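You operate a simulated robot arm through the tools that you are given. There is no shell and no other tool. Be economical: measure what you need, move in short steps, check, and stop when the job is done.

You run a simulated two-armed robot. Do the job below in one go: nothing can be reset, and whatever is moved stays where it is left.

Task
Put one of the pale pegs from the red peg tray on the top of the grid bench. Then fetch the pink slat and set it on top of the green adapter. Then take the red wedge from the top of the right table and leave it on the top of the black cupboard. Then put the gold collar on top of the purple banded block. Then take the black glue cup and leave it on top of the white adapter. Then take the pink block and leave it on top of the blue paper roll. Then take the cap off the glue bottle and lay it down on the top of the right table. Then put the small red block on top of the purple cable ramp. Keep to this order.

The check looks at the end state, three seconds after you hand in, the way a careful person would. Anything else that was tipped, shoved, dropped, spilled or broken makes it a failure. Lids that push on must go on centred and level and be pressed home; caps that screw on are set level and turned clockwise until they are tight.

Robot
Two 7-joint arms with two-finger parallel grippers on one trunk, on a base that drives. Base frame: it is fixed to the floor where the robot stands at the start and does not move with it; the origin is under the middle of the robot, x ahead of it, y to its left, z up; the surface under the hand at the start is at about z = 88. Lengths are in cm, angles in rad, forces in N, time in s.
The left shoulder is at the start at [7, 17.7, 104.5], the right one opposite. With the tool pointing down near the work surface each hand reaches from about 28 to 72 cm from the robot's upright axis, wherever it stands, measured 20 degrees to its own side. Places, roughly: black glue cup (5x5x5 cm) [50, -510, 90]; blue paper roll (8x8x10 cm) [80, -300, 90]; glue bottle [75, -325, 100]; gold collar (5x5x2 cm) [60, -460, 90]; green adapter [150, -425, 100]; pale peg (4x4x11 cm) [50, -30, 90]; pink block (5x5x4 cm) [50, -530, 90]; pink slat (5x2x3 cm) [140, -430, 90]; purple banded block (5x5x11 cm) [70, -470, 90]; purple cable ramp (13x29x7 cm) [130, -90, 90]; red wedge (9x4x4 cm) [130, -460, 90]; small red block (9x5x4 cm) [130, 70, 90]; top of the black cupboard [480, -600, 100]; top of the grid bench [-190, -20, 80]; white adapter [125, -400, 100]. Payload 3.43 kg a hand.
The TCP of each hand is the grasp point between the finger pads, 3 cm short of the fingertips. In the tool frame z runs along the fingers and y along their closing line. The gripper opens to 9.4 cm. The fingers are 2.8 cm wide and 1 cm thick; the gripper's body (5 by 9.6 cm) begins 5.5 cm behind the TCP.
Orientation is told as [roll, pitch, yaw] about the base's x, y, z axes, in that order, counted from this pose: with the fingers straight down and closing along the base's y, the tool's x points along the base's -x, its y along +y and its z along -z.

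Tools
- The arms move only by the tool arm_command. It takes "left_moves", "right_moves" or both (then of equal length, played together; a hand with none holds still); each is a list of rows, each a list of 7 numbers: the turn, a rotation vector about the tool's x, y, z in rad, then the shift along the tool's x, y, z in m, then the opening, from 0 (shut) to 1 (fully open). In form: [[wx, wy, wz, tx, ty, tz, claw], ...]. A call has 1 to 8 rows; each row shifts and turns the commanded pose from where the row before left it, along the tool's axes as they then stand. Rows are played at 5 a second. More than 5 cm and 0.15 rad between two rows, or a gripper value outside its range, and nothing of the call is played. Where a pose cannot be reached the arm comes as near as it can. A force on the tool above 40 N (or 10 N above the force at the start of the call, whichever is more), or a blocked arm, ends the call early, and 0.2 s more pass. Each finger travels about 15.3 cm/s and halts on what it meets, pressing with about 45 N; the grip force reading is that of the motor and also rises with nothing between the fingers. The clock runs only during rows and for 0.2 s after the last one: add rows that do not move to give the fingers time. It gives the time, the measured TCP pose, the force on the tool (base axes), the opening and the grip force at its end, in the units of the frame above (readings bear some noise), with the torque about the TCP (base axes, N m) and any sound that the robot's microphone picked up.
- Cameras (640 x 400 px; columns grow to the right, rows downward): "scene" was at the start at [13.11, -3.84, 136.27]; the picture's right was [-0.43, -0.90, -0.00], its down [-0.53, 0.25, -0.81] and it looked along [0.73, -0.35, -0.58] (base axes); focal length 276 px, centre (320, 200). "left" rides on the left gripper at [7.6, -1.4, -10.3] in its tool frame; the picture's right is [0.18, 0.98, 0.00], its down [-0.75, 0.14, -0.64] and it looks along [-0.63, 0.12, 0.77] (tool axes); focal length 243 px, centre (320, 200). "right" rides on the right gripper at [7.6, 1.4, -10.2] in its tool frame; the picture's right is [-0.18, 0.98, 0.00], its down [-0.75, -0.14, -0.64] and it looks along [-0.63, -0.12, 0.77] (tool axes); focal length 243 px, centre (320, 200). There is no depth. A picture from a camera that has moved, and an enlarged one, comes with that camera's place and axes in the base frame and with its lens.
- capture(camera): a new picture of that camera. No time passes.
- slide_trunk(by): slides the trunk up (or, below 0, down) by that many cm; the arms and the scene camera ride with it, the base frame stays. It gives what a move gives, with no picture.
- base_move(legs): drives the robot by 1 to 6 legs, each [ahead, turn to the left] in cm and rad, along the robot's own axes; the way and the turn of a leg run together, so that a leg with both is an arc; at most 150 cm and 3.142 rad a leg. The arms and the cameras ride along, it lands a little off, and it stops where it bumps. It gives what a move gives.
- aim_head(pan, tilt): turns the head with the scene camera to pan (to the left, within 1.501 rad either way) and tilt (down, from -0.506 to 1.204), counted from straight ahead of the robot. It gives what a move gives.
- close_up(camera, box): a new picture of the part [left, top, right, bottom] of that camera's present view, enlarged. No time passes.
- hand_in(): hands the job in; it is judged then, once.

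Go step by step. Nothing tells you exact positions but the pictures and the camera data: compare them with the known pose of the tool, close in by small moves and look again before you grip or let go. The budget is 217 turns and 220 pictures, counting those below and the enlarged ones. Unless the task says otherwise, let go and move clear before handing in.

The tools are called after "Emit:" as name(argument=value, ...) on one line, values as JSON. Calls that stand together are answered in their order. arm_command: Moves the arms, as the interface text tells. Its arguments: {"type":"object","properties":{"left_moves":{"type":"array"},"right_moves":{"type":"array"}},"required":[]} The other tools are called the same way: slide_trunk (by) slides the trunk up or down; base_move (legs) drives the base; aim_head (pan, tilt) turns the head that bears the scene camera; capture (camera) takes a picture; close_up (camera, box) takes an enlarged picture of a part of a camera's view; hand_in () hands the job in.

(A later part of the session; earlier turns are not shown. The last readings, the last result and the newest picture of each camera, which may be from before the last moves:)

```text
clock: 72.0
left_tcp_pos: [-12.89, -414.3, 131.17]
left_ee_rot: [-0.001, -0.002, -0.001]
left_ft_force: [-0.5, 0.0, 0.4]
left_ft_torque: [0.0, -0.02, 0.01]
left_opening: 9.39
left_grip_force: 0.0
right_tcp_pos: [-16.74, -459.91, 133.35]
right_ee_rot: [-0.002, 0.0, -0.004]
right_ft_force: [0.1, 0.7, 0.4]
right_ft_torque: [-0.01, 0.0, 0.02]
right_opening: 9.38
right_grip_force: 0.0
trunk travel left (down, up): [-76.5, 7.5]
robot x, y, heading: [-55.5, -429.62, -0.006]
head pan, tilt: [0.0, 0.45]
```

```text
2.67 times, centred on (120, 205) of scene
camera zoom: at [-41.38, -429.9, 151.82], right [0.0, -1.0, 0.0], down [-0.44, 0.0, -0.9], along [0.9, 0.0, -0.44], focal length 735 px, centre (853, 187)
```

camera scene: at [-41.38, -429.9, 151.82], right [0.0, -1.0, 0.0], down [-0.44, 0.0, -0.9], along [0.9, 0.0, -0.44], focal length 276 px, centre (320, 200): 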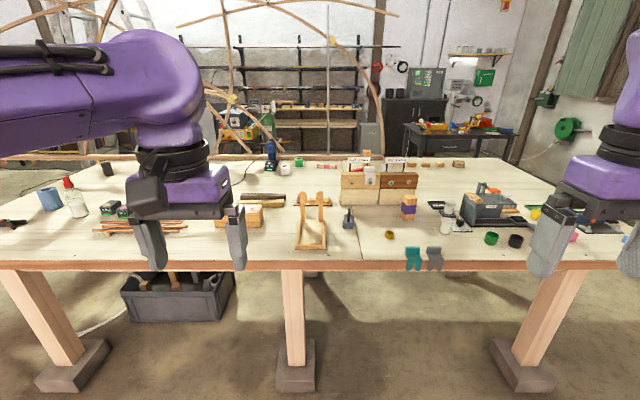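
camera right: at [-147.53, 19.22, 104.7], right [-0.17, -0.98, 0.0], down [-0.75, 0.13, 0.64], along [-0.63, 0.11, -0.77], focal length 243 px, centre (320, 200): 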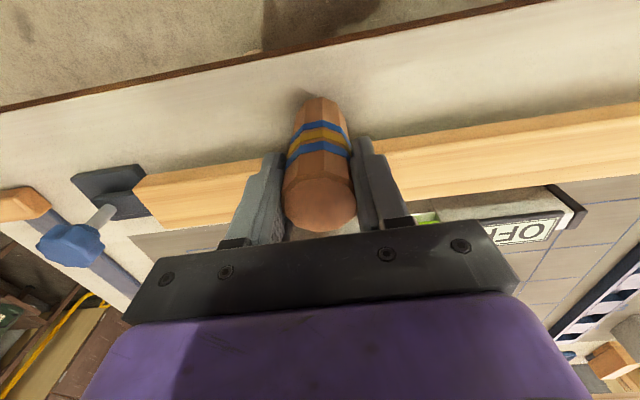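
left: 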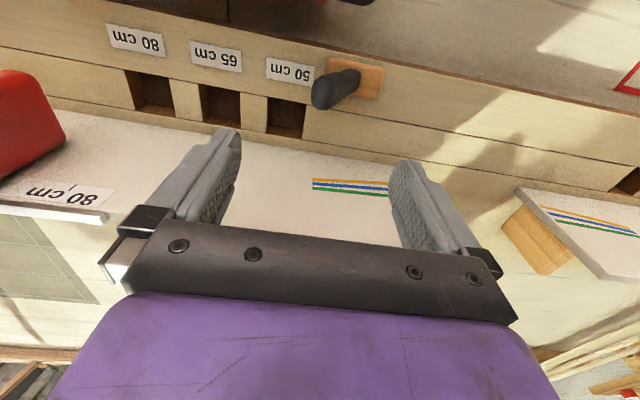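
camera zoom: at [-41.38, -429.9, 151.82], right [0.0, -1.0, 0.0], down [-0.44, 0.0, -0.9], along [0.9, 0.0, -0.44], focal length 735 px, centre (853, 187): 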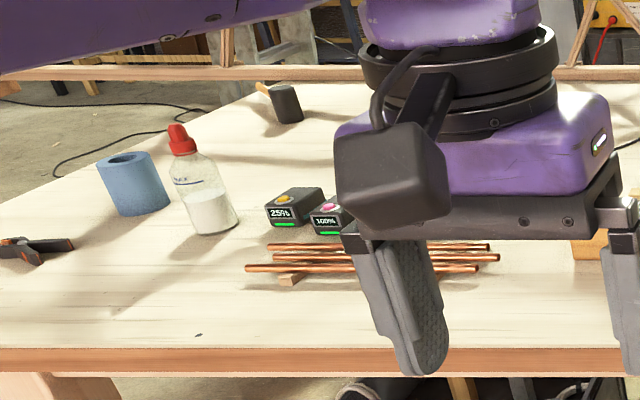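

The adapters are near x≈125–143 with the table's far edge near x≈157, so I must go behind. I look to the right end of the table for a passage.

Emit:
aim_head(pan=-0.75, tilt=0.3)

Emit:
capture(camera="scene")

Emit:
aim_head(pan=0.9, tilt=0.3)

Emit:
capture(camera="scene")

```text
clock: 73.1
left_tcp_pos: [-12.79, -414.32, 131.01]
left_ee_rot: [0.0, 0.0, -0.001]
left_ft_force: [0.0, -0.6, -0.7]
left_ft_torque: [-0.04, 0.02, -0.03]
left_opening: 9.42
left_grip_force: 0.0
right_tcp_pos: [-16.71, -460.01, 133.4]
right_ee_rot: [-0.003, 0.001, -0.004]
right_ft_force: [-0.5, 0.2, 0.5]
right_ft_torque: [-0.05, -0.02, 0.01]
right_opening: 9.41
right_grip_force: 0.0
trunk travel left (down, up): [-76.5, 7.5]
robot x, y, heading: [-55.94, -429.77, -0.005]
head pan, tilt: [-0.75, 0.3]
```

```text
189 pictures are left
camera scene: at [-43.75, -436.26, 153.21], right [-0.68, -0.73, 0.0], down [-0.22, 0.2, -0.96], along [0.7, -0.65, -0.3], focal length 276 px, centre (320, 200)
```

scene: 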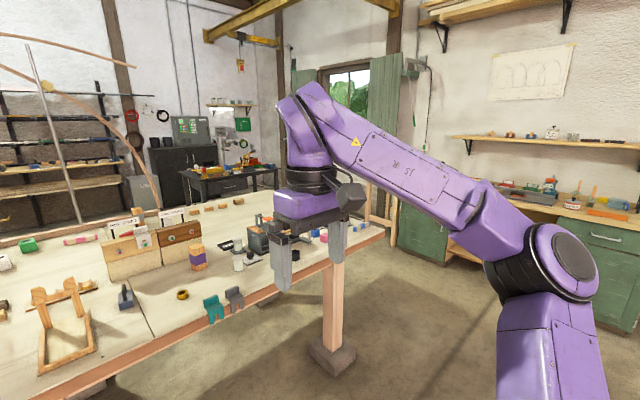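

```text
clock: 74.8
left_tcp_pos: [-12.82, -414.32, 131.04]
left_ee_rot: [0.001, -0.001, -0.001]
left_ft_force: [-1.0, -0.2, 0.4]
left_ft_torque: [-0.04, 0.03, -0.03]
left_opening: 9.41
left_grip_force: 0.1
right_tcp_pos: [-16.77, -459.99, 133.31]
right_ee_rot: [-0.001, 0.0, -0.003]
right_ft_force: [-0.6, 0.4, -0.5]
right_ft_torque: [0.02, 0.0, -0.01]
right_opening: 9.39
right_grip_force: 0.1
trunk travel left (down, up): [-76.5, 7.5]
robot x, y, heading: [-55.71, -429.52, 0.002]
head pan, tilt: [0.901, 0.3]
```

```text
188 pictures are left
camera scene: at [-44.76, -422.59, 153.21], right [0.78, -0.62, 0.0], down [-0.18, -0.23, -0.96], along [0.6, 0.75, -0.3], focal length 276 px, centre (320, 200)
```

scene: 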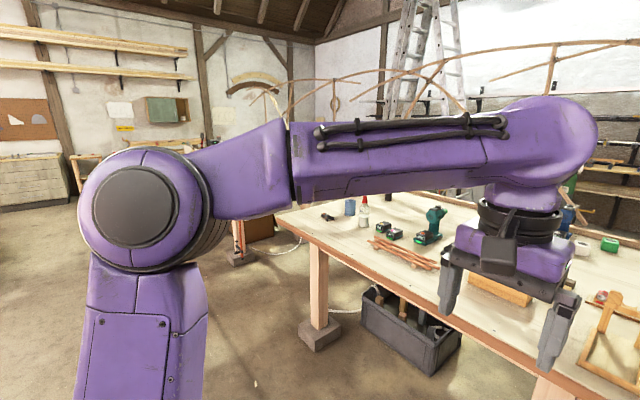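

There is a passage around the right end of the table (end at y≈-580, cabinets at y≈-720). I'll drive to y≈-650 and look along it.

Emit:
base_move(legs=[[0, -1.57], [110, 0], [110, 0], [0, 1.57]])

Emit:
aim_head(pan=0.3, tilt=0.35)

Emit:
capture(camera="scene")

```text
clock: 93.3
left_tcp_pos: [-11.68, -633.1, 130.93]
left_ee_rot: [0.002, 0.0, 0.013]
left_ft_force: [-0.1, 0.3, -0.6]
left_ft_torque: [-0.01, 0.04, 0.01]
left_opening: 9.41
left_grip_force: 0.1
right_tcp_pos: [-14.91, -678.92, 133.31]
right_ee_rot: [-0.003, 0.0, 0.009]
right_ft_force: [-0.2, -0.5, 0.0]
right_ft_torque: [-0.02, -0.01, 0.0]
right_opening: 9.38
right_grip_force: 0.0
trunk travel left (down, up): [-76.5, 7.5]
robot x, y, heading: [-54.35, -648.97, 0.01]
head pan, tilt: [0.901, 0.3]
```

```text
clock: 94.3
left_tcp_pos: [-11.74, -633.11, 131.18]
left_ee_rot: [-0.002, -0.001, 0.012]
left_ft_force: [-0.8, -0.6, -0.5]
left_ft_torque: [-0.01, 0.04, 0.01]
left_opening: 9.43
left_grip_force: 0.0
right_tcp_pos: [-15.05, -678.88, 133.35]
right_ee_rot: [-0.002, 0.0, 0.007]
right_ft_force: [0.2, -0.8, -0.3]
right_ft_torque: [0.03, 0.01, 0.01]
right_opening: 9.41
right_grip_force: 0.1
trunk travel left (down, up): [-76.5, 7.5]
robot x, y, heading: [-54.23, -649.4, 0.01]
head pan, tilt: [0.3, 0.351]
```

```text
187 pictures are left
camera scene: at [-40.36, -646.36, 152.74], right [0.31, -0.95, 0.0], down [-0.33, -0.11, -0.94], along [0.89, 0.29, -0.34], focal length 276 px, centre (320, 200)
```

scene: 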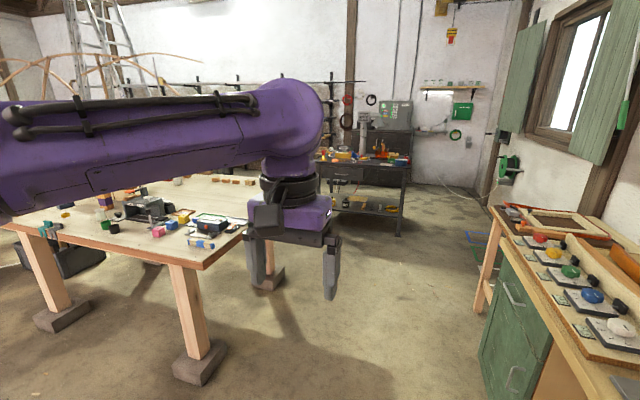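

The passage is open between the table end (y≈-572) and the counter (y≈-695). I'll shift towards y≈-632 and drive along it, then look again.

Emit:
base_move(legs=[[0, 0.18], [100, 0], [0, -0.18], [60, 0]])

Emit:
capture(camera="scene")

```text
clock: 103.9
left_tcp_pos: [146.65, -613.27, 131.17]
left_ee_rot: [0.0, -0.002, 0.014]
left_ft_force: [0.4, -0.1, 0.7]
left_ft_torque: [-0.01, 0.02, -0.01]
left_opening: 9.38
left_grip_force: 0.1
right_tcp_pos: [143.3, -658.99, 133.36]
right_ee_rot: [-0.001, -0.001, 0.01]
right_ft_force: [-0.3, 1.0, -0.8]
right_ft_torque: [0.02, -0.03, -0.04]
right_opening: 9.41
right_grip_force: 0.0
trunk travel left (down, up): [-76.5, 7.5]
robot x, y, heading: [103.96, -629.68, 0.01]
head pan, tilt: [0.3, 0.351]
```

```text
186 pictures are left
camera scene: at [117.95, -626.57, 152.75], right [0.31, -0.95, 0.0], down [-0.33, -0.11, -0.94], along [0.89, 0.29, -0.34], focal length 276 px, centre (320, 200)
```

scene: 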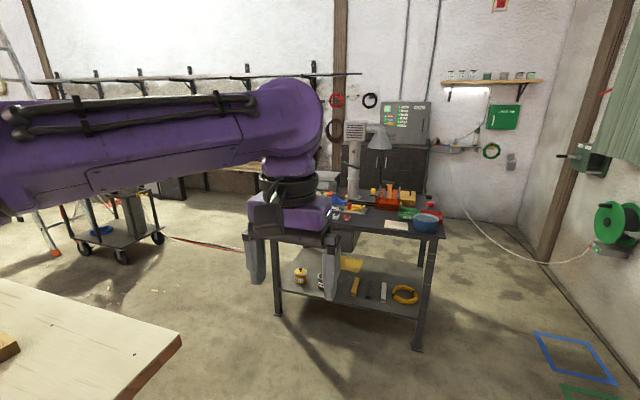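

The desk starts at x≈268 and the table's far edge is x≈164, so the lane centre is about x=212. I'll drive there, turn towards +y and drive up to y≈-440.

Emit:
base_move(legs=[[104, 0], [0, 1.56], [90, 0]])

Emit:
aim_head(pan=0, tilt=0.4)

Emit:
capture(camera="scene")

```text
clock: 117.3
left_tcp_pos: [192.62, -495.46, 131.06]
left_ee_rot: [0.0, -0.002, 1.566]
left_ft_force: [-0.5, 0.1, 0.0]
left_ft_torque: [0.0, 0.01, 0.03]
left_opening: 9.4
left_grip_force: 0.1
right_tcp_pos: [238.2, -499.42, 133.4]
right_ee_rot: [-0.002, -0.001, 1.562]
right_ft_force: [-0.1, -0.4, 1.4]
right_ft_torque: [-0.01, -0.02, 0.03]
right_opening: 9.42
right_grip_force: 0.0
trunk travel left (down, up): [-76.5, 7.5]
robot x, y, heading: [207.86, -538.2, 1.569]
head pan, tilt: [0.3, 0.351]
```

```text
clock: 118.2
left_tcp_pos: [192.6, -495.25, 130.97]
left_ee_rot: [-0.001, 0.0, 1.566]
left_ft_force: [-0.3, -0.4, 0.3]
left_ft_torque: [0.02, -0.01, -0.01]
left_opening: 9.4
left_grip_force: 0.1
right_tcp_pos: [238.32, -499.46, 133.32]
right_ee_rot: [-0.001, 0.0, 1.563]
right_ft_force: [0.5, -0.2, 0.2]
right_ft_torque: [-0.02, -0.03, -0.01]
right_opening: 9.42
right_grip_force: 0.1
trunk travel left (down, up): [-76.5, 7.5]
robot x, y, heading: [208.06, -537.93, 1.563]
head pan, tilt: [0.0, 0.4]
```

```text
185 pictures are left
camera scene: at [208.21, -524.03, 152.28], right [1.0, 0.0, 0.0], down [0.0, -0.39, -0.92], along [0.0, 0.92, -0.39], focal length 276 px, centre (320, 200)
```

scene: 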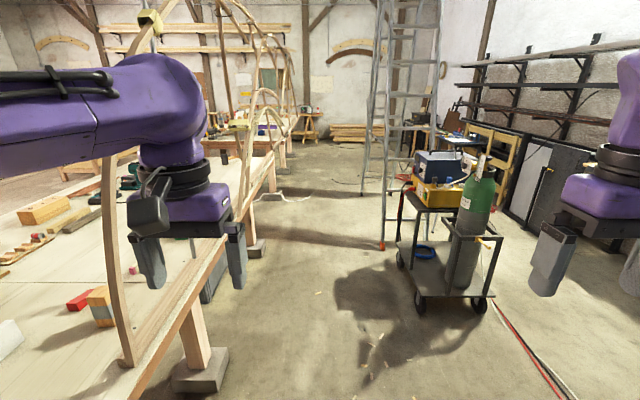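

An arched wooden frame stands on the table's far edge, so I must keep away from it. I'll move to about [230,-440] and turn to face the table from behind.

Emit:
base_move(legs=[[0, -0.22], [100, 0], [0, 1.79]])

Emit:
capture(camera="scene")

```text
clock: 128.5
left_tcp_pos: [187.65, -455.69, 131.06]
left_ee_rot: [0.0, -0.001, 3.138]
left_ft_force: [0.1, 1.0, -0.6]
left_ft_torque: [0.02, 0.04, -0.01]
left_opening: 9.4
left_grip_force: 0.0
right_tcp_pos: [191.48, -410.07, 133.37]
right_ee_rot: [-0.002, 0.0, 3.137]
right_ft_force: [0.0, -0.3, 0.0]
right_ft_torque: [-0.02, 0.02, 0.02]
right_opening: 9.41
right_grip_force: 0.0
trunk travel left (down, up): [-76.5, 7.5]
robot x, y, heading: [230.92, -439.85, 3.137]
head pan, tilt: [0.0, 0.4]
```

```text
184 pictures are left
camera scene: at [216.39, -440.24, 152.28], right [0.0, 1.0, 0.0], down [0.39, 0.0, -0.92], along [-0.92, 0.0, -0.39], focal length 276 px, centre (320, 200)
```

scene: 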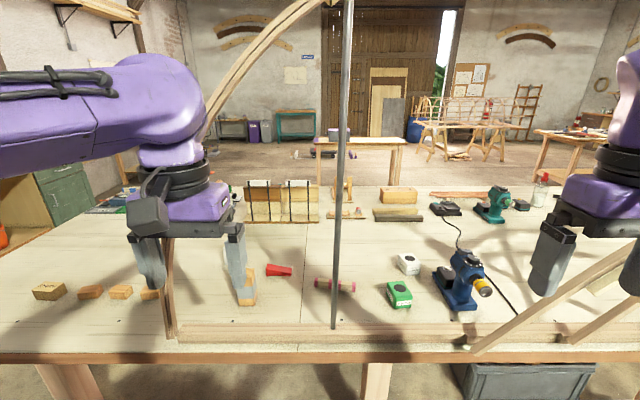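

I see a grey pole at y≈-436 and arch strips on the table edge; the green and white adapters, slat and red wedge lie just behind the beam. I'll enlarge this region.

Emit:
close_up(camera="scene", box=[240, 220, 480, 370])

Emit:
close_up(camera="left", box=[0, 0, 640, 400])

Emit:
capture(camera="right")

```text
2.67 times, centred on (360, 295) of scene
camera zoom: at [216.39, -440.24, 152.28], right [0.0, 1.0, 0.0], down [0.39, 0.0, -0.92], along [-0.92, 0.0, -0.39], focal length 735 px, centre (213, -53)
```

zoom: 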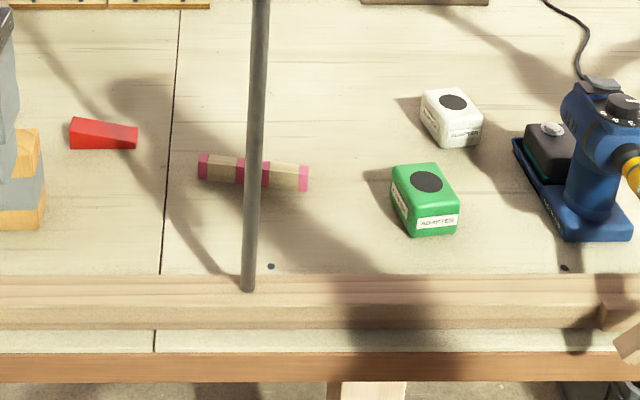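

```text
1.00 times, centred on (320, 200) of left (not enlarged: the box is as wide or as high as the picture)
camera zoom: at [195.15, -454.34, 141.37], right [0.18, -0.98, 0.0], down [-0.75, -0.14, 0.64], along [-0.63, -0.12, -0.77], focal length 243 px, centre (320, 200)
```

zoom: 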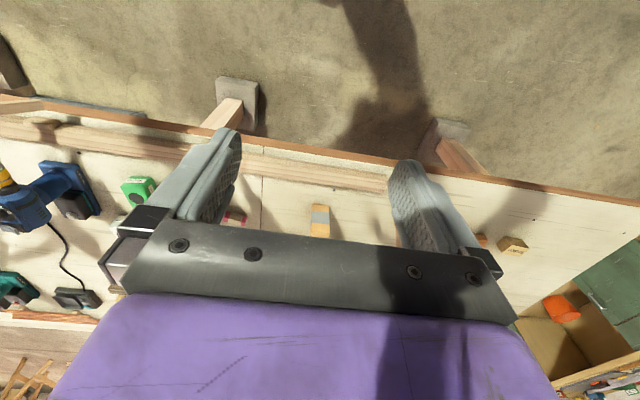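

```text
181 pictures are left
camera right: at [199.12, -411.56, 143.61], right [-0.19, -0.98, 0.0], down [-0.75, 0.14, 0.64], along [-0.63, 0.12, -0.77], focal length 243 px, centre (320, 200)
```

right: 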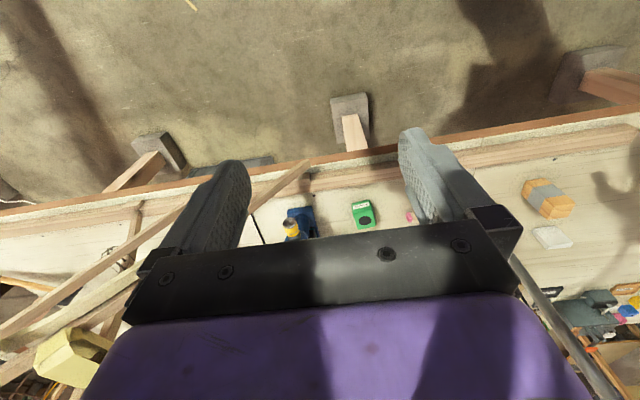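

Emit:
close_up(camera="scene", box=[305, 265, 365, 303])

Emit:
close_up(camera="left", box=[120, 170, 260, 258])

```text
10.53 times, centred on (335, 284) of scene
camera zoom: at [216.39, -440.24, 152.28], right [0.0, 1.0, 0.0], down [0.39, 0.0, -0.92], along [-0.92, 0.0, -0.39], focal length 2903 px, centre (162, -684)
```

zoom: 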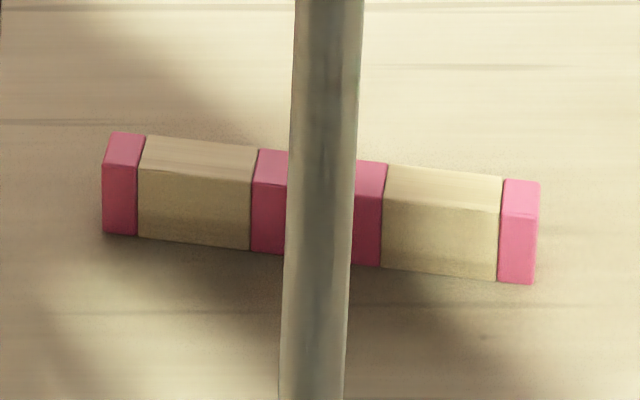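

```text
4.55 times, centred on (190, 214) of left
camera zoom: at [195.15, -454.34, 141.37], right [0.18, -0.98, 0.0], down [-0.75, -0.14, 0.64], along [-0.63, -0.12, -0.77], focal length 1103 px, centre (911, 136)
```

zoom: 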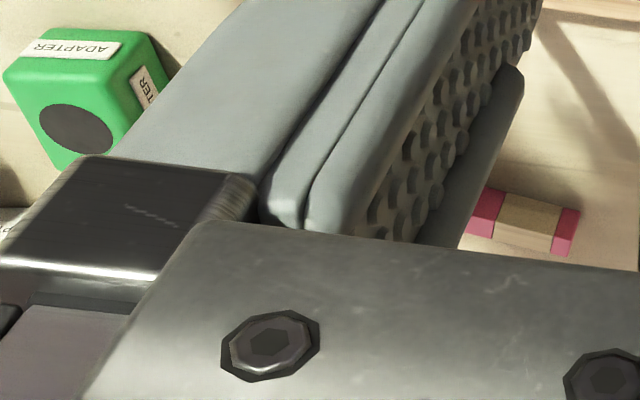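

The slat is a striped pink/pale piece partly hidden by the pole. I'll pan the head to shift the viewpoint and see behind the pole.

Emit:
aim_head(pan=-0.7, tilt=0.6)

Emit:
capture(camera="scene")

```text
clock: 129.5
left_tcp_pos: [187.58, -455.68, 131.11]
left_ee_rot: [0.001, 0.0, 3.136]
left_ft_force: [0.4, -0.3, -0.8]
left_ft_torque: [0.0, -0.01, -0.02]
left_opening: 9.38
left_grip_force: 0.0
right_tcp_pos: [191.56, -410.03, 133.37]
right_ee_rot: [-0.002, -0.001, 3.136]
right_ft_force: [0.3, 0.0, 1.0]
right_ft_torque: [-0.04, -0.01, -0.01]
right_opening: 9.4
right_grip_force: 0.0
trunk travel left (down, up): [-76.5, 7.5]
robot x, y, heading: [230.73, -440.39, 3.141]
head pan, tilt: [-0.7, 0.6]
```

```text
178 pictures are left
camera scene: at [218.91, -434.58, 150.46], right [0.65, 0.76, 0.0], down [0.43, -0.37, -0.83], along [-0.63, 0.53, -0.56], focal length 276 px, centre (320, 200)
```

scene: 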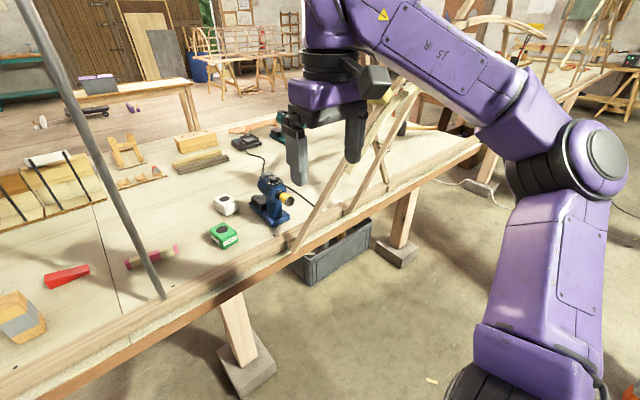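

Emit:
close_up(camera="scene", box=[110, 230, 200, 286])

Emit:
aim_head(pan=0.7, tilt=0.6)

Emit:
capture(camera="scene")

```text
7.11 times, centred on (155, 258) of scene
camera zoom: at [218.91, -434.58, 150.46], right [0.65, 0.76, 0.0], down [0.43, -0.37, -0.83], along [-0.63, 0.53, -0.56], focal length 1961 px, centre (1493, -212)
```

zoom: 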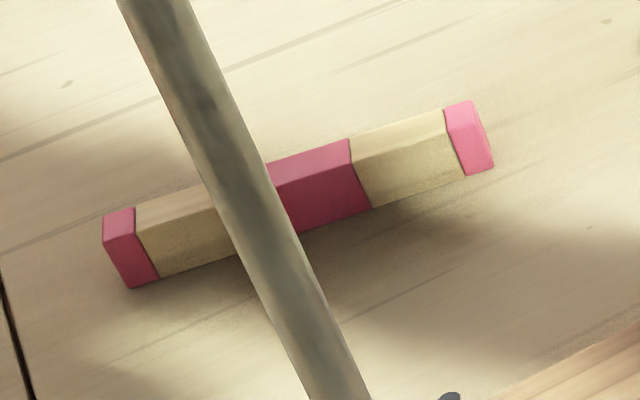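

```text
clock: 131.1
left_tcp_pos: [187.57, -455.61, 130.93]
left_ee_rot: [0.001, -0.001, 3.138]
left_ft_force: [0.1, 0.6, 0.8]
left_ft_torque: [-0.02, -0.02, 0.01]
left_opening: 9.42
left_grip_force: 0.1
right_tcp_pos: [191.59, -410.07, 133.25]
right_ee_rot: [-0.002, -0.001, 3.136]
right_ft_force: [0.0, 0.0, 0.0]
right_ft_torque: [0.0, 0.02, 0.01]
right_opening: 9.41
right_grip_force: 0.2
trunk travel left (down, up): [-76.5, 7.5]
robot x, y, heading: [230.83, -440.51, 3.14]
head pan, tilt: [0.7, 0.6]
```

```text
176 pictures are left
camera scene: at [218.86, -445.95, 150.46], right [-0.64, 0.77, 0.0], down [0.43, 0.36, -0.83], along [-0.63, -0.53, -0.56], focal length 276 px, centre (320, 200)
```

scene: 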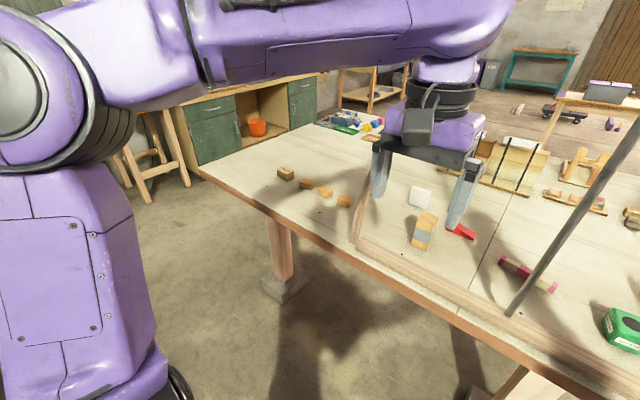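

The middle of the striped slat is at about [141.7,-435.2], just behind the pole. The right arm can come in through the window to the right of the pole; I'll tuck the left hand back, lower the trunk and drive closer.

Emit:
arm_command(left_moves=[[0, 0, 0, 0.04, 0.025, 0, 1], [0, 0, 0, 0.04, 0.025, 0, 1], [0, 0, 0, 0.035, 0.025, 0, 1], [0, 0, 0, 0, 0, 0, 1]])

Emit:
slide_trunk(by=-13)

Emit:
aim_head(pan=-0.15, tilt=0.65)

Emit:
base_move(legs=[[25, 0]])

Emit:
capture(camera="scene")

```text
clock: 132.1
left_tcp_pos: [199.12, -463.2, 130.97]
left_ee_rot: [0.002, 0.0, 3.139]
left_ft_force: [0.1, 0.5, 1.1]
left_ft_torque: [-0.02, -0.01, 0.01]
left_opening: 9.42
left_grip_force: 0.0
right_tcp_pos: [191.51, -410.07, 133.24]
right_ee_rot: [-0.002, 0.001, 3.136]
right_ft_force: [0.3, -0.4, -0.1]
right_ft_torque: [-0.01, 0.01, 0.03]
right_opening: 9.37
right_grip_force: 0.0
trunk travel left (down, up): [-76.5, 7.5]
robot x, y, heading: [230.53, -440.26, 3.138]
head pan, tilt: [0.7, 0.6]
```

```text
clock: 133.7
left_tcp_pos: [199.04, -463.23, 117.98]
left_ee_rot: [-0.001, 0.002, 3.139]
left_ft_force: [1.2, 0.0, -0.1]
left_ft_torque: [0.01, -0.02, 0.0]
left_opening: 9.39
left_grip_force: 0.0
right_tcp_pos: [191.59, -409.99, 120.34]
right_ee_rot: [-0.001, 0.001, 3.136]
right_ft_force: [0.7, -0.5, -0.1]
right_ft_torque: [0.04, 0.01, 0.02]
right_opening: 9.42
right_grip_force: 0.0
trunk travel left (down, up): [-63.5, 20.5]
robot x, y, heading: [230.68, -440.47, 3.137]
head pan, tilt: [0.7, 0.6]
```

```text
clock: 134.8
left_tcp_pos: [199.15, -463.18, 117.99]
left_ee_rot: [0.0, 0.001, 3.137]
left_ft_force: [-0.1, 0.0, 0.6]
left_ft_torque: [0.0, 0.0, -0.03]
left_opening: 9.39
left_grip_force: 0.1
right_tcp_pos: [191.57, -410.0, 120.25]
right_ee_rot: [-0.002, 0.001, 3.136]
right_ft_force: [0.0, -0.1, 0.1]
right_ft_torque: [0.01, 0.01, 0.02]
right_opening: 9.41
right_grip_force: 0.0
trunk travel left (down, up): [-63.5, 20.5]
robot x, y, heading: [230.65, -440.19, 3.142]
head pan, tilt: [-0.15, 0.649]
```

```text
clock: 136.7
left_tcp_pos: [174.02, -463.05, 117.87]
left_ee_rot: [0.001, -0.001, 3.136]
left_ft_force: [0.7, 0.0, 0.5]
left_ft_torque: [0.01, 0.0, -0.04]
left_opening: 9.4
left_grip_force: 0.0
right_tcp_pos: [166.55, -409.93, 120.42]
right_ee_rot: [0.0, -0.001, 3.136]
right_ft_force: [-0.6, -0.5, -0.1]
right_ft_torque: [0.02, 0.01, 0.0]
right_opening: 9.42
right_grip_force: 0.0
trunk travel left (down, up): [-63.5, 20.5]
robot x, y, heading: [205.74, -440.24, 3.137]
head pan, tilt: [-0.15, 0.649]
```

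```text
175 pictures are left
camera scene: at [192.03, -438.84, 137.04], right [0.15, 0.99, 0.0], down [0.6, -0.09, -0.8], along [-0.79, 0.12, -0.6], focal length 276 px, centre (320, 200)
```

scene: 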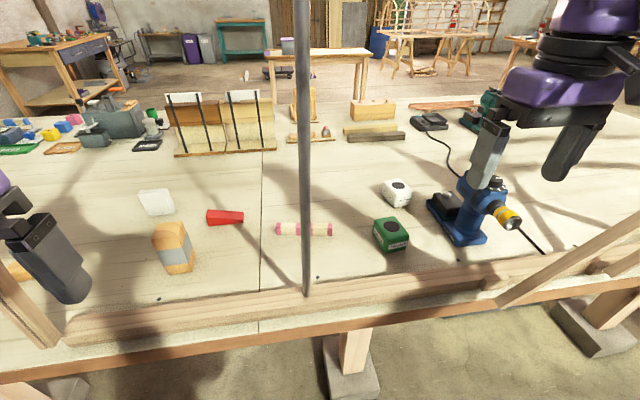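

Emit:
close_up(camera="scene", box=[260, 180, 420, 280])

```text
4.00 times, centred on (340, 230) of scene
camera zoom: at [192.03, -438.84, 137.04], right [0.15, 0.99, 0.0], down [0.6, -0.09, -0.8], along [-0.79, 0.12, -0.6], focal length 1103 px, centre (240, 80)
```

zoom: 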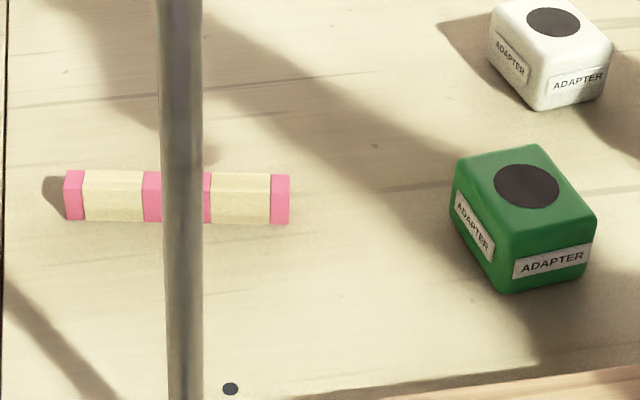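

Slat axis: from [140.6,-441.6] to [142.9,-428.7]. I'll bring the right hand through the window, staying short of the pole, before turning the wrist.

Emit:
arm_command(right_moves=[[0, 0, 0, -0.04, 0.01, 0, 1], [0, 0, 0, -0.04, 0.015, 0, 1], [0, 0, 0, -0.04, 0.015, 0, 1], [0, 0, 0, -0.04, 0.02, 0, 1], [0, 0, 0, -0.04, 0.02, 0, 1], [0, 0, 0, -0.04, 0.02, 0, 1], [0, 0, 0, 0, 0, 0, 1]])

Emit:
capture(camera="scene")

Emit:
capture(camera="right")

```text
clock: 138.2
left_tcp_pos: [173.86, -463.06, 117.92]
left_ee_rot: [0.002, -0.001, 3.137]
left_ft_force: [0.4, -0.5, 0.1]
left_ft_torque: [-0.02, 0.01, 0.01]
left_opening: 9.4
left_grip_force: 0.2
right_tcp_pos: [146.42, -417.76, 120.4]
right_ee_rot: [-0.001, 0.0, 3.134]
right_ft_force: [-1.4, -0.1, -1.0]
right_ft_torque: [0.01, 0.02, -0.02]
right_opening: 9.41
right_grip_force: 0.0
right hand out of reach, approached as far as the arm can: row 6
trunk travel left (down, up): [-63.5, 20.5]
robot x, y, heading: [205.22, -440.28, 3.138]
head pan, tilt: [-0.15, 0.649]
```

```text
173 pictures are left
camera scene: at [191.96, -438.83, 137.03], right [0.16, 0.99, 0.0], down [0.6, -0.09, -0.8], along [-0.79, 0.12, -0.6], focal length 276 px, centre (320, 200)
```

scene: 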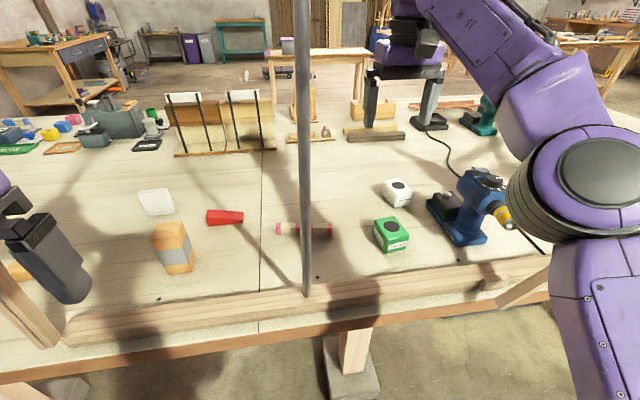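

```text
172 pictures are left
camera right: at [153.99, -419.26, 130.66], right [-0.19, -0.98, 0.0], down [-0.75, 0.14, 0.64], along [-0.63, 0.12, -0.77], focal length 243 px, centre (320, 200)
```

right: 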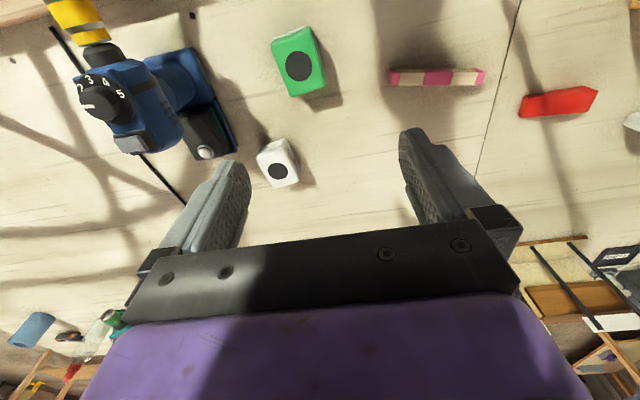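

The hand camera now gives the slat centre at about [141.4,-434.8], with its axis turned ~0.2 rad. I'll turn the wrist so the fingers close across it.

Emit:
arm_command(right_moves=[[0, 0, -0.14, 0, 0, 0.01, 1], [0, 0, -0.14, 0, 0, 0, 1], [0, 0, -0.14, 0, 0, 0, 1], [0, 0, -0.14, 0, 0, 0, 1], [0, 0, -0.14, 0, 0, 0, 1], [0, 0, -0.14, 0, 0, 0, 1], [0, 0, -0.14, 0, 0, 0, 1], [0, 0, -0.14, 0, 0, 0, 1]])

Emit:
arm_command(right_moves=[[0, 0, -0.13, 0, 0, 0, 0.6], [0, 0, -0.12, 0, 0, 0, 0.6], [0, 0, 0, 0, 0, 0, 0.6]])

Emit:
capture(camera="right")

Emit:
capture(camera="scene")

```text
clock: 140.1
left_tcp_pos: [174.01, -463.12, 117.96]
left_ee_rot: [-0.001, 0.001, 3.137]
left_ft_force: [0.6, 0.1, -0.1]
left_ft_torque: [-0.01, 0.02, -0.04]
left_opening: 9.39
left_grip_force: 0.0
right_tcp_pos: [146.49, -417.86, 119.26]
right_ee_rot: [-0.002, 0.002, -2.025]
right_ft_force: [0.3, -0.5, 0.0]
right_ft_torque: [-0.01, -0.01, 0.0]
right_opening: 9.4
right_grip_force: 0.1
trunk travel left (down, up): [-63.5, 20.5]
robot x, y, heading: [205.35, -440.19, 3.132]
head pan, tilt: [-0.15, 0.649]
```

```text
clock: 140.8
left_tcp_pos: [173.93, -463.03, 117.88]
left_ee_rot: [0.0, -0.001, 3.136]
left_ft_force: [0.6, -0.3, -0.7]
left_ft_torque: [0.0, -0.02, 0.0]
left_opening: 9.39
left_grip_force: 0.0
right_tcp_pos: [146.61, -417.81, 119.35]
right_ee_rot: [-0.002, 0.002, -1.776]
right_ft_force: [-0.2, -0.1, -0.5]
right_ft_torque: [0.0, -0.03, 0.03]
right_opening: 5.63
right_grip_force: 0.2
trunk travel left (down, up): [-63.5, 20.5]
robot x, y, heading: [205.44, -440.37, 3.137]
head pan, tilt: [-0.15, 0.649]
```

```text
171 pictures are left
camera right: at [149.35, -410.66, 129.64], right [0.92, -0.38, 0.0], down [-0.29, -0.71, 0.64], along [-0.25, -0.59, -0.77], focal length 243 px, centre (320, 200)
```

right: 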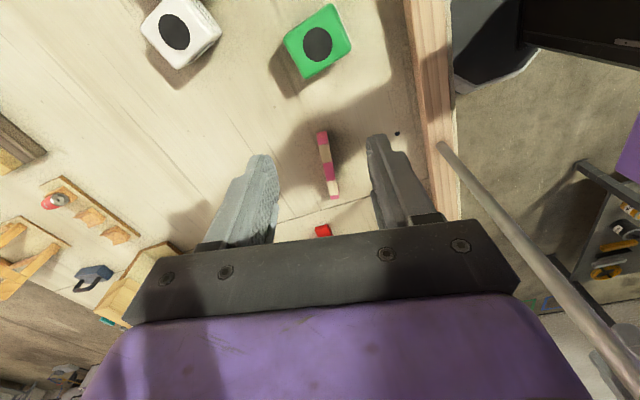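

```text
170 pictures are left
camera scene: at [191.99, -438.84, 137.03], right [0.15, 0.99, 0.0], down [0.6, -0.09, -0.8], along [-0.79, 0.12, -0.6], focal length 276 px, centre (320, 200)
```

scene: 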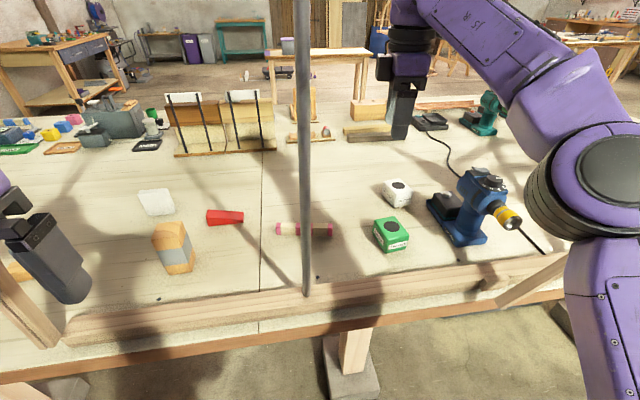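

Emit:
arm_command(right_moves=[[0, 0, 0, -0.044, -0.004, 0.012, 0.6], [0, 0, 0, -0.044, -0.004, 0.012, 0.6], [0, 0, 0, -0.044, -0.004, 0.012, 0.6], [0, 0, 0, -0.045, -0.004, 0.012, 0.6], [0, 0, 0, 0, 0, 0.02, 0.6], [0, 0, 0, 0, 0, 0, 0.6]])

Emit:
capture(camera="right")

Emit:
capture(camera="scene")

```text
clock: 142.2
left_tcp_pos: [174.03, -463.41, 117.94]
left_ee_rot: [-0.001, 0.001, 3.137]
left_ft_force: [0.0, -0.8, -0.3]
left_ft_torque: [0.02, 0.01, 0.0]
left_opening: 9.4
left_grip_force: 0.0
right_tcp_pos: [145.13, -426.63, 115.54]
right_ee_rot: [-0.002, 0.003, -1.78]
right_ft_force: [0.2, -0.1, -0.3]
right_ft_torque: [0.02, 0.01, -0.03]
right_opening: 5.64
right_grip_force: 0.0
right hand out of reach, approached as far as the arm can: row 2, 3, 4
trunk travel left (down, up): [-63.5, 20.5]
robot x, y, heading: [205.28, -440.09, 3.133]
head pan, tilt: [-0.15, 0.649]
```

```text
169 pictures are left
camera right: at [148.03, -419.53, 125.76], right [0.92, -0.38, 0.0], down [-0.29, -0.71, 0.64], along [-0.25, -0.59, -0.77], focal length 243 px, centre (320, 200)
```

right: 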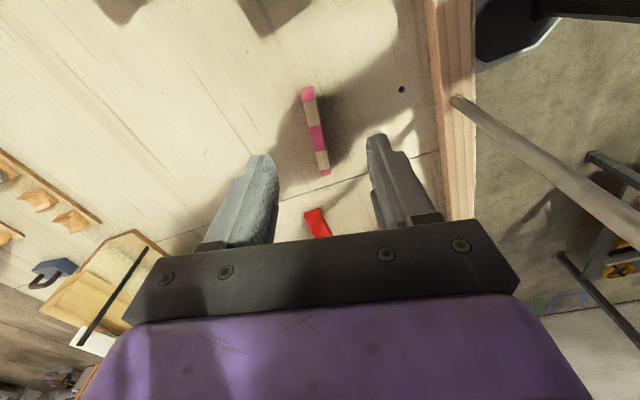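

```text
168 pictures are left
camera scene: at [191.98, -439.08, 137.03], right [0.15, 0.99, 0.0], down [0.6, -0.09, -0.8], along [-0.79, 0.12, -0.6], focal length 276 px, centre (320, 200)
```

scene: 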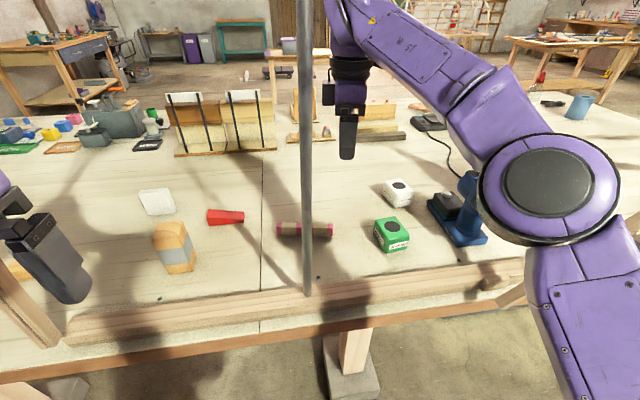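

The hand is at the reach limit at this height. I'll raise the trunk by 10 cm and lower the hand correspondingly to gain reach.

Emit:
slide_trunk(by=10)

Emit:
base_move(legs=[[3, 0]])

Emit:
arm_command(right_moves=[[0, 0, 0, 0, 0, 0.04, 0.6], [0, 0, 0, 0, 0, 0.04, 0.6], [0, 0, 0, 0, 0, 0.04, 0.6], [0, 0, 0, 0, 0, 0, 0.6]])

Emit:
capture(camera="right")

```text
clock: 143.6
left_tcp_pos: [173.91, -462.99, 127.97]
left_ee_rot: [0.0, -0.001, 3.137]
left_ft_force: [-0.1, 0.0, -0.4]
left_ft_torque: [-0.02, 0.01, -0.02]
left_opening: 9.4
left_grip_force: 0.2
right_tcp_pos: [145.19, -426.42, 125.5]
right_ee_rot: [0.0, 0.002, -1.778]
right_ft_force: [-0.3, 1.2, -0.1]
right_ft_torque: [0.0, 0.01, 0.01]
right_opening: 5.61
right_grip_force: 0.1
trunk travel left (down, up): [-73.5, 10.5]
robot x, y, heading: [205.64, -440.26, 3.132]
head pan, tilt: [-0.15, 0.649]
```

```text
clock: 144.4
left_tcp_pos: [171.67, -463.05, 128.14]
left_ee_rot: [0.001, -0.008, 3.137]
left_ft_force: [1.1, -1.3, 0.6]
left_ft_torque: [0.0, 0.08, -0.03]
left_opening: 9.41
left_grip_force: 0.1
right_tcp_pos: [142.88, -426.31, 125.79]
right_ee_rot: [-0.008, 0.0, -1.778]
right_ft_force: [0.4, -0.2, -0.1]
right_ft_torque: [-0.01, 0.08, -0.02]
right_opening: 5.62
right_grip_force: 0.2
trunk travel left (down, up): [-73.5, 10.5]
robot x, y, heading: [202.46, -440.04, 3.135]
head pan, tilt: [-0.15, 0.649]
```

```text
clock: 145.4
left_tcp_pos: [171.06, -463.04, 128.07]
left_ee_rot: [0.0, -0.001, 3.137]
left_ft_force: [0.0, 0.6, 0.9]
left_ft_torque: [-0.03, 0.0, 0.0]
left_opening: 9.37
left_grip_force: 0.1
right_tcp_pos: [142.23, -426.31, 113.49]
right_ee_rot: [-0.004, -0.001, -1.778]
right_ft_force: [0.4, 0.5, -0.5]
right_ft_torque: [0.02, 0.03, 0.0]
right_opening: 5.64
right_grip_force: 0.0
trunk travel left (down, up): [-73.5, 10.5]
robot x, y, heading: [202.57, -440.32, 3.138]
head pan, tilt: [-0.15, 0.649]
```

```text
167 pictures are left
camera right: at [145.08, -419.29, 123.75], right [0.92, -0.38, 0.0], down [-0.29, -0.71, 0.64], along [-0.25, -0.59, -0.77], focal length 243 px, centre (320, 200)
```

right: 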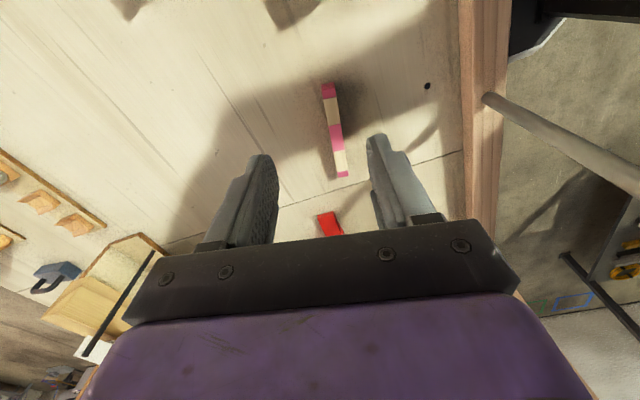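

Emit:
arm_command(right_moves=[[0, 0, 0, -0.039, 0.003, 0.02, 0.6], [0, 0, 0, -0.039, 0.003, 0.03, 0.6], [0, 0, 0, 0, 0, 0.04, 0.6], [0, 0, 0, 0, 0, 0.04, 0.6], [0, 0, 0, 0, 0, 0, 0.6]])

Emit:
capture(camera="right")

Emit:
close_up(camera="scene", box=[240, 150, 440, 275])

```text
clock: 146.6
left_tcp_pos: [171.2, -463.08, 127.99]
left_ee_rot: [0.002, -0.003, 3.137]
left_ft_force: [-0.2, -0.6, 0.1]
left_ft_torque: [-0.01, 0.01, 0.03]
left_opening: 9.39
left_grip_force: 0.1
right_tcp_pos: [141.21, -434.27, 100.3]
right_ee_rot: [-0.003, 0.003, -1.778]
right_ft_force: [0.1, 0.0, -1.0]
right_ft_torque: [0.0, 0.0, 0.01]
right_opening: 5.67
right_grip_force: 0.0
trunk travel left (down, up): [-73.5, 10.5]
robot x, y, heading: [202.71, -439.93, 3.136]
head pan, tilt: [-0.15, 0.649]
```

```text
166 pictures are left
camera right: at [144.07, -427.21, 110.66], right [0.92, -0.38, 0.0], down [-0.29, -0.71, 0.64], along [-0.25, -0.59, -0.77], focal length 243 px, centre (320, 200)
```

right: 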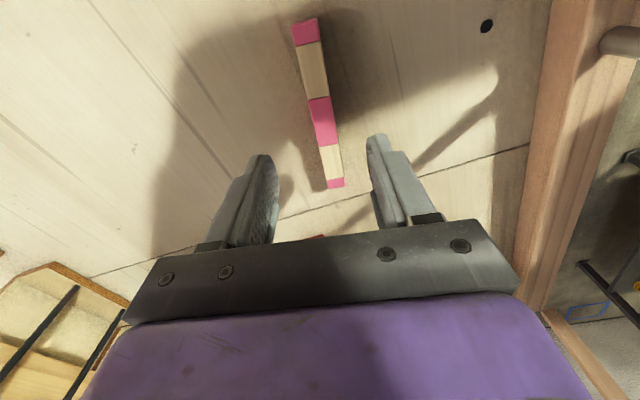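

```text
3.20 times, centred on (340, 212) of scene
camera zoom: at [189.11, -438.94, 147.04], right [0.15, 0.99, 0.0], down [0.6, -0.09, -0.8], along [-0.79, 0.12, -0.6], focal length 882 px, centre (256, 160)
```

zoom: 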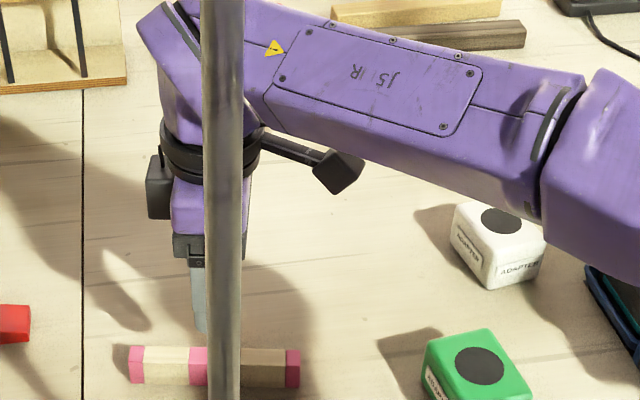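

Emit:
arm_command(right_moves=[[0, 0, 0, 0.002, -0.001, 0.03, 0.6], [0, 0, 0, 0, 0, 0.03, 0.6], [0, 0, 0, 0, 0, 0.01, 0.6], [0, 0, 0, 0, 0, 0.007, 0.6], [0, 0, 0, 0, 0, 0, 0.6]])

Emit:
capture(camera="right")

Emit:
close_up(camera="scene", box=[240, 170, 400, 270])

```text
clock: 147.8
left_tcp_pos: [170.98, -463.11, 128.07]
left_ee_rot: [0.0, -0.003, 3.137]
left_ft_force: [0.8, -0.4, -0.5]
left_ft_torque: [0.01, 0.04, -0.01]
left_opening: 9.4
left_grip_force: 0.1
right_tcp_pos: [140.93, -433.9, 92.74]
right_ee_rot: [-0.002, 0.001, -1.777]
right_ft_force: [0.1, 0.0, 0.5]
right_ft_torque: [0.02, 0.0, -0.03]
right_opening: 5.6
right_grip_force: 0.0
trunk travel left (down, up): [-73.5, 10.5]
robot x, y, heading: [202.32, -440.36, 3.142]
head pan, tilt: [-0.15, 0.649]
```

```text
164 pictures are left
camera right: at [143.92, -426.8, 103.02], right [0.92, -0.38, 0.0], down [-0.29, -0.71, 0.64], along [-0.25, -0.59, -0.77], focal length 243 px, centre (320, 200)
```

right: 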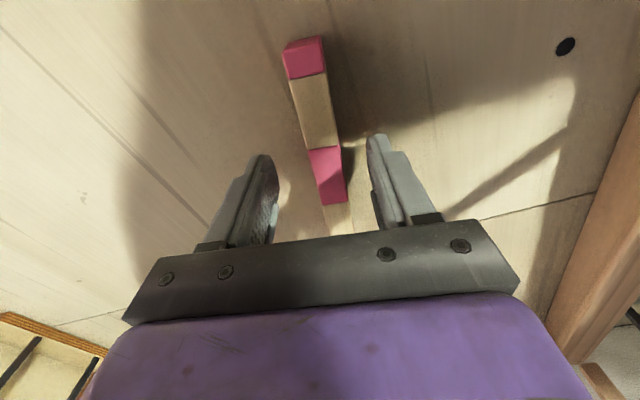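

```text
4.00 times, centred on (320, 220) of scene
camera zoom: at [189.05, -438.84, 147.03], right [0.15, 0.99, 0.0], down [0.6, -0.09, -0.8], along [-0.79, 0.12, -0.6], focal length 1103 px, centre (320, 120)
```

zoom: 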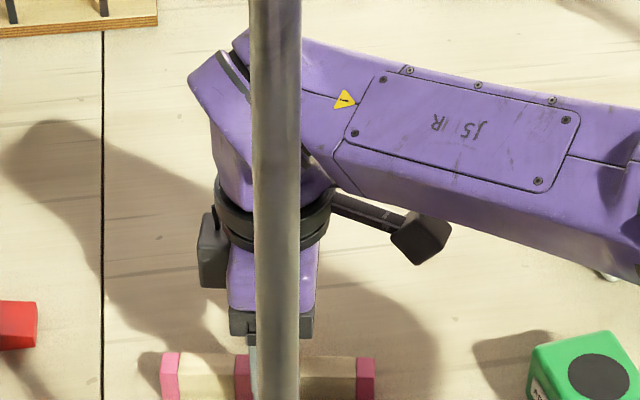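

The fingers straddle the middle pink part. Lowering slightly and closing.

Emit:
arm_command(right_moves=[[0, 0, 0, -0.004, 0.0, 0.005, 0.6], [0, 0, 0, 0, 0, 0, 0.4], [0, 0, 0, 0, 0, 0, 0.2], [0, 0, 0, 0, 0, 0, 0.1], [0, 0, 0, 0, 0, 0, 0.1]])

Emit:
capture(camera="right")

```text
clock: 149.0
left_tcp_pos: [170.97, -463.09, 128.04]
left_ee_rot: [0.0, -0.001, 3.138]
left_ft_force: [-0.1, -0.4, -0.4]
left_ft_torque: [0.0, 0.0, 0.02]
left_opening: 9.37
left_grip_force: 0.1
right_tcp_pos: [140.98, -434.16, 92.24]
right_ee_rot: [-0.004, 0.001, -1.779]
right_ft_force: [-0.8, 0.2, 0.6]
right_ft_torque: [0.01, -0.01, 0.02]
right_opening: 1.67
right_grip_force: 45.8
trunk travel left (down, up): [-73.5, 10.5]
robot x, y, heading: [202.46, -440.18, 3.134]
head pan, tilt: [-0.15, 0.649]
```

```text
162 pictures are left
camera right: at [143.84, -427.18, 102.53], right [0.92, -0.38, 0.0], down [-0.29, -0.71, 0.64], along [-0.25, -0.59, -0.77], focal length 243 px, centre (320, 200)
```

right: 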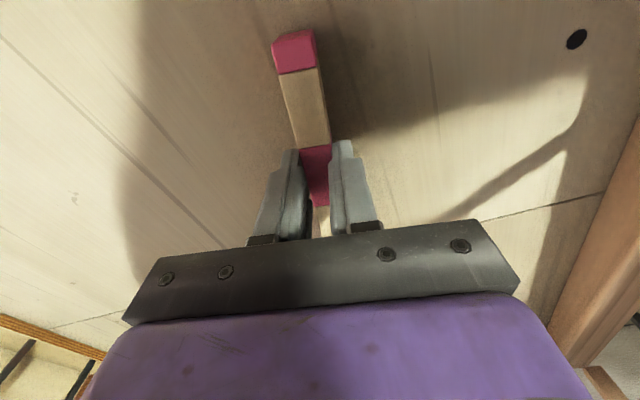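

The slat is held across its middle (1.67 cm). I'll lift it straight up and see what comes along.

Emit:
arm_command(right_moves=[[0, 0, 0, 0, 0, -0.03, 0.1], [0, 0, 0, 0, 0, -0.04, 0.1], [0, 0, 0, 0, 0, -0.03, 0.1], [0, 0, 0, 0, 0, 0, 0.1]])

Emit:
capture(camera="right")

Emit:
capture(camera="scene")

```text
clock: 150.0
left_tcp_pos: [171.05, -463.06, 128.0]
left_ee_rot: [0.0, -0.001, 3.137]
left_ft_force: [0.1, -0.8, 0.3]
left_ft_torque: [0.03, -0.01, -0.02]
left_opening: 9.4
left_grip_force: 0.1
right_tcp_pos: [140.74, -434.21, 102.25]
right_ee_rot: [-0.003, 0.001, -1.78]
right_ft_force: [0.8, 0.4, -1.2]
right_ft_torque: [-0.02, 0.01, -0.01]
right_opening: 1.67
right_grip_force: 44.8
trunk travel left (down, up): [-73.5, 10.5]
robot x, y, heading: [202.54, -440.25, 3.138]
head pan, tilt: [-0.15, 0.649]
```

```text
161 pictures are left
camera right: at [143.83, -427.17, 112.52], right [0.92, -0.38, 0.0], down [-0.29, -0.71, 0.64], along [-0.25, -0.59, -0.77], focal length 243 px, centre (320, 200)
```

right: 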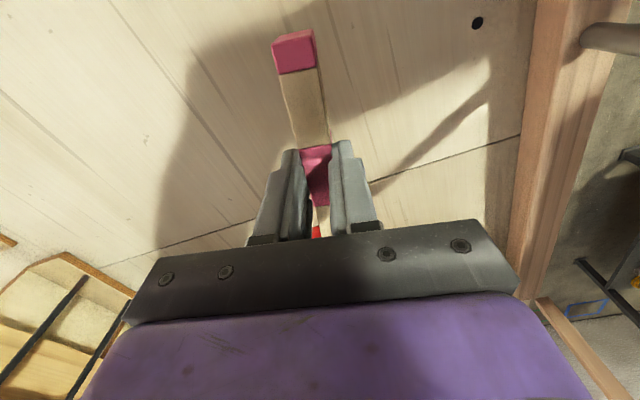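

```text
160 pictures are left
camera scene: at [189.0, -438.83, 147.03], right [0.15, 0.99, 0.0], down [0.6, -0.09, -0.8], along [-0.79, 0.12, -0.6], focal length 276 px, centre (320, 200)
```

scene: 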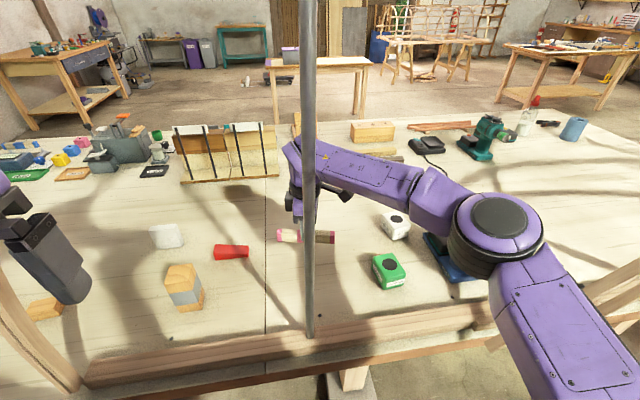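

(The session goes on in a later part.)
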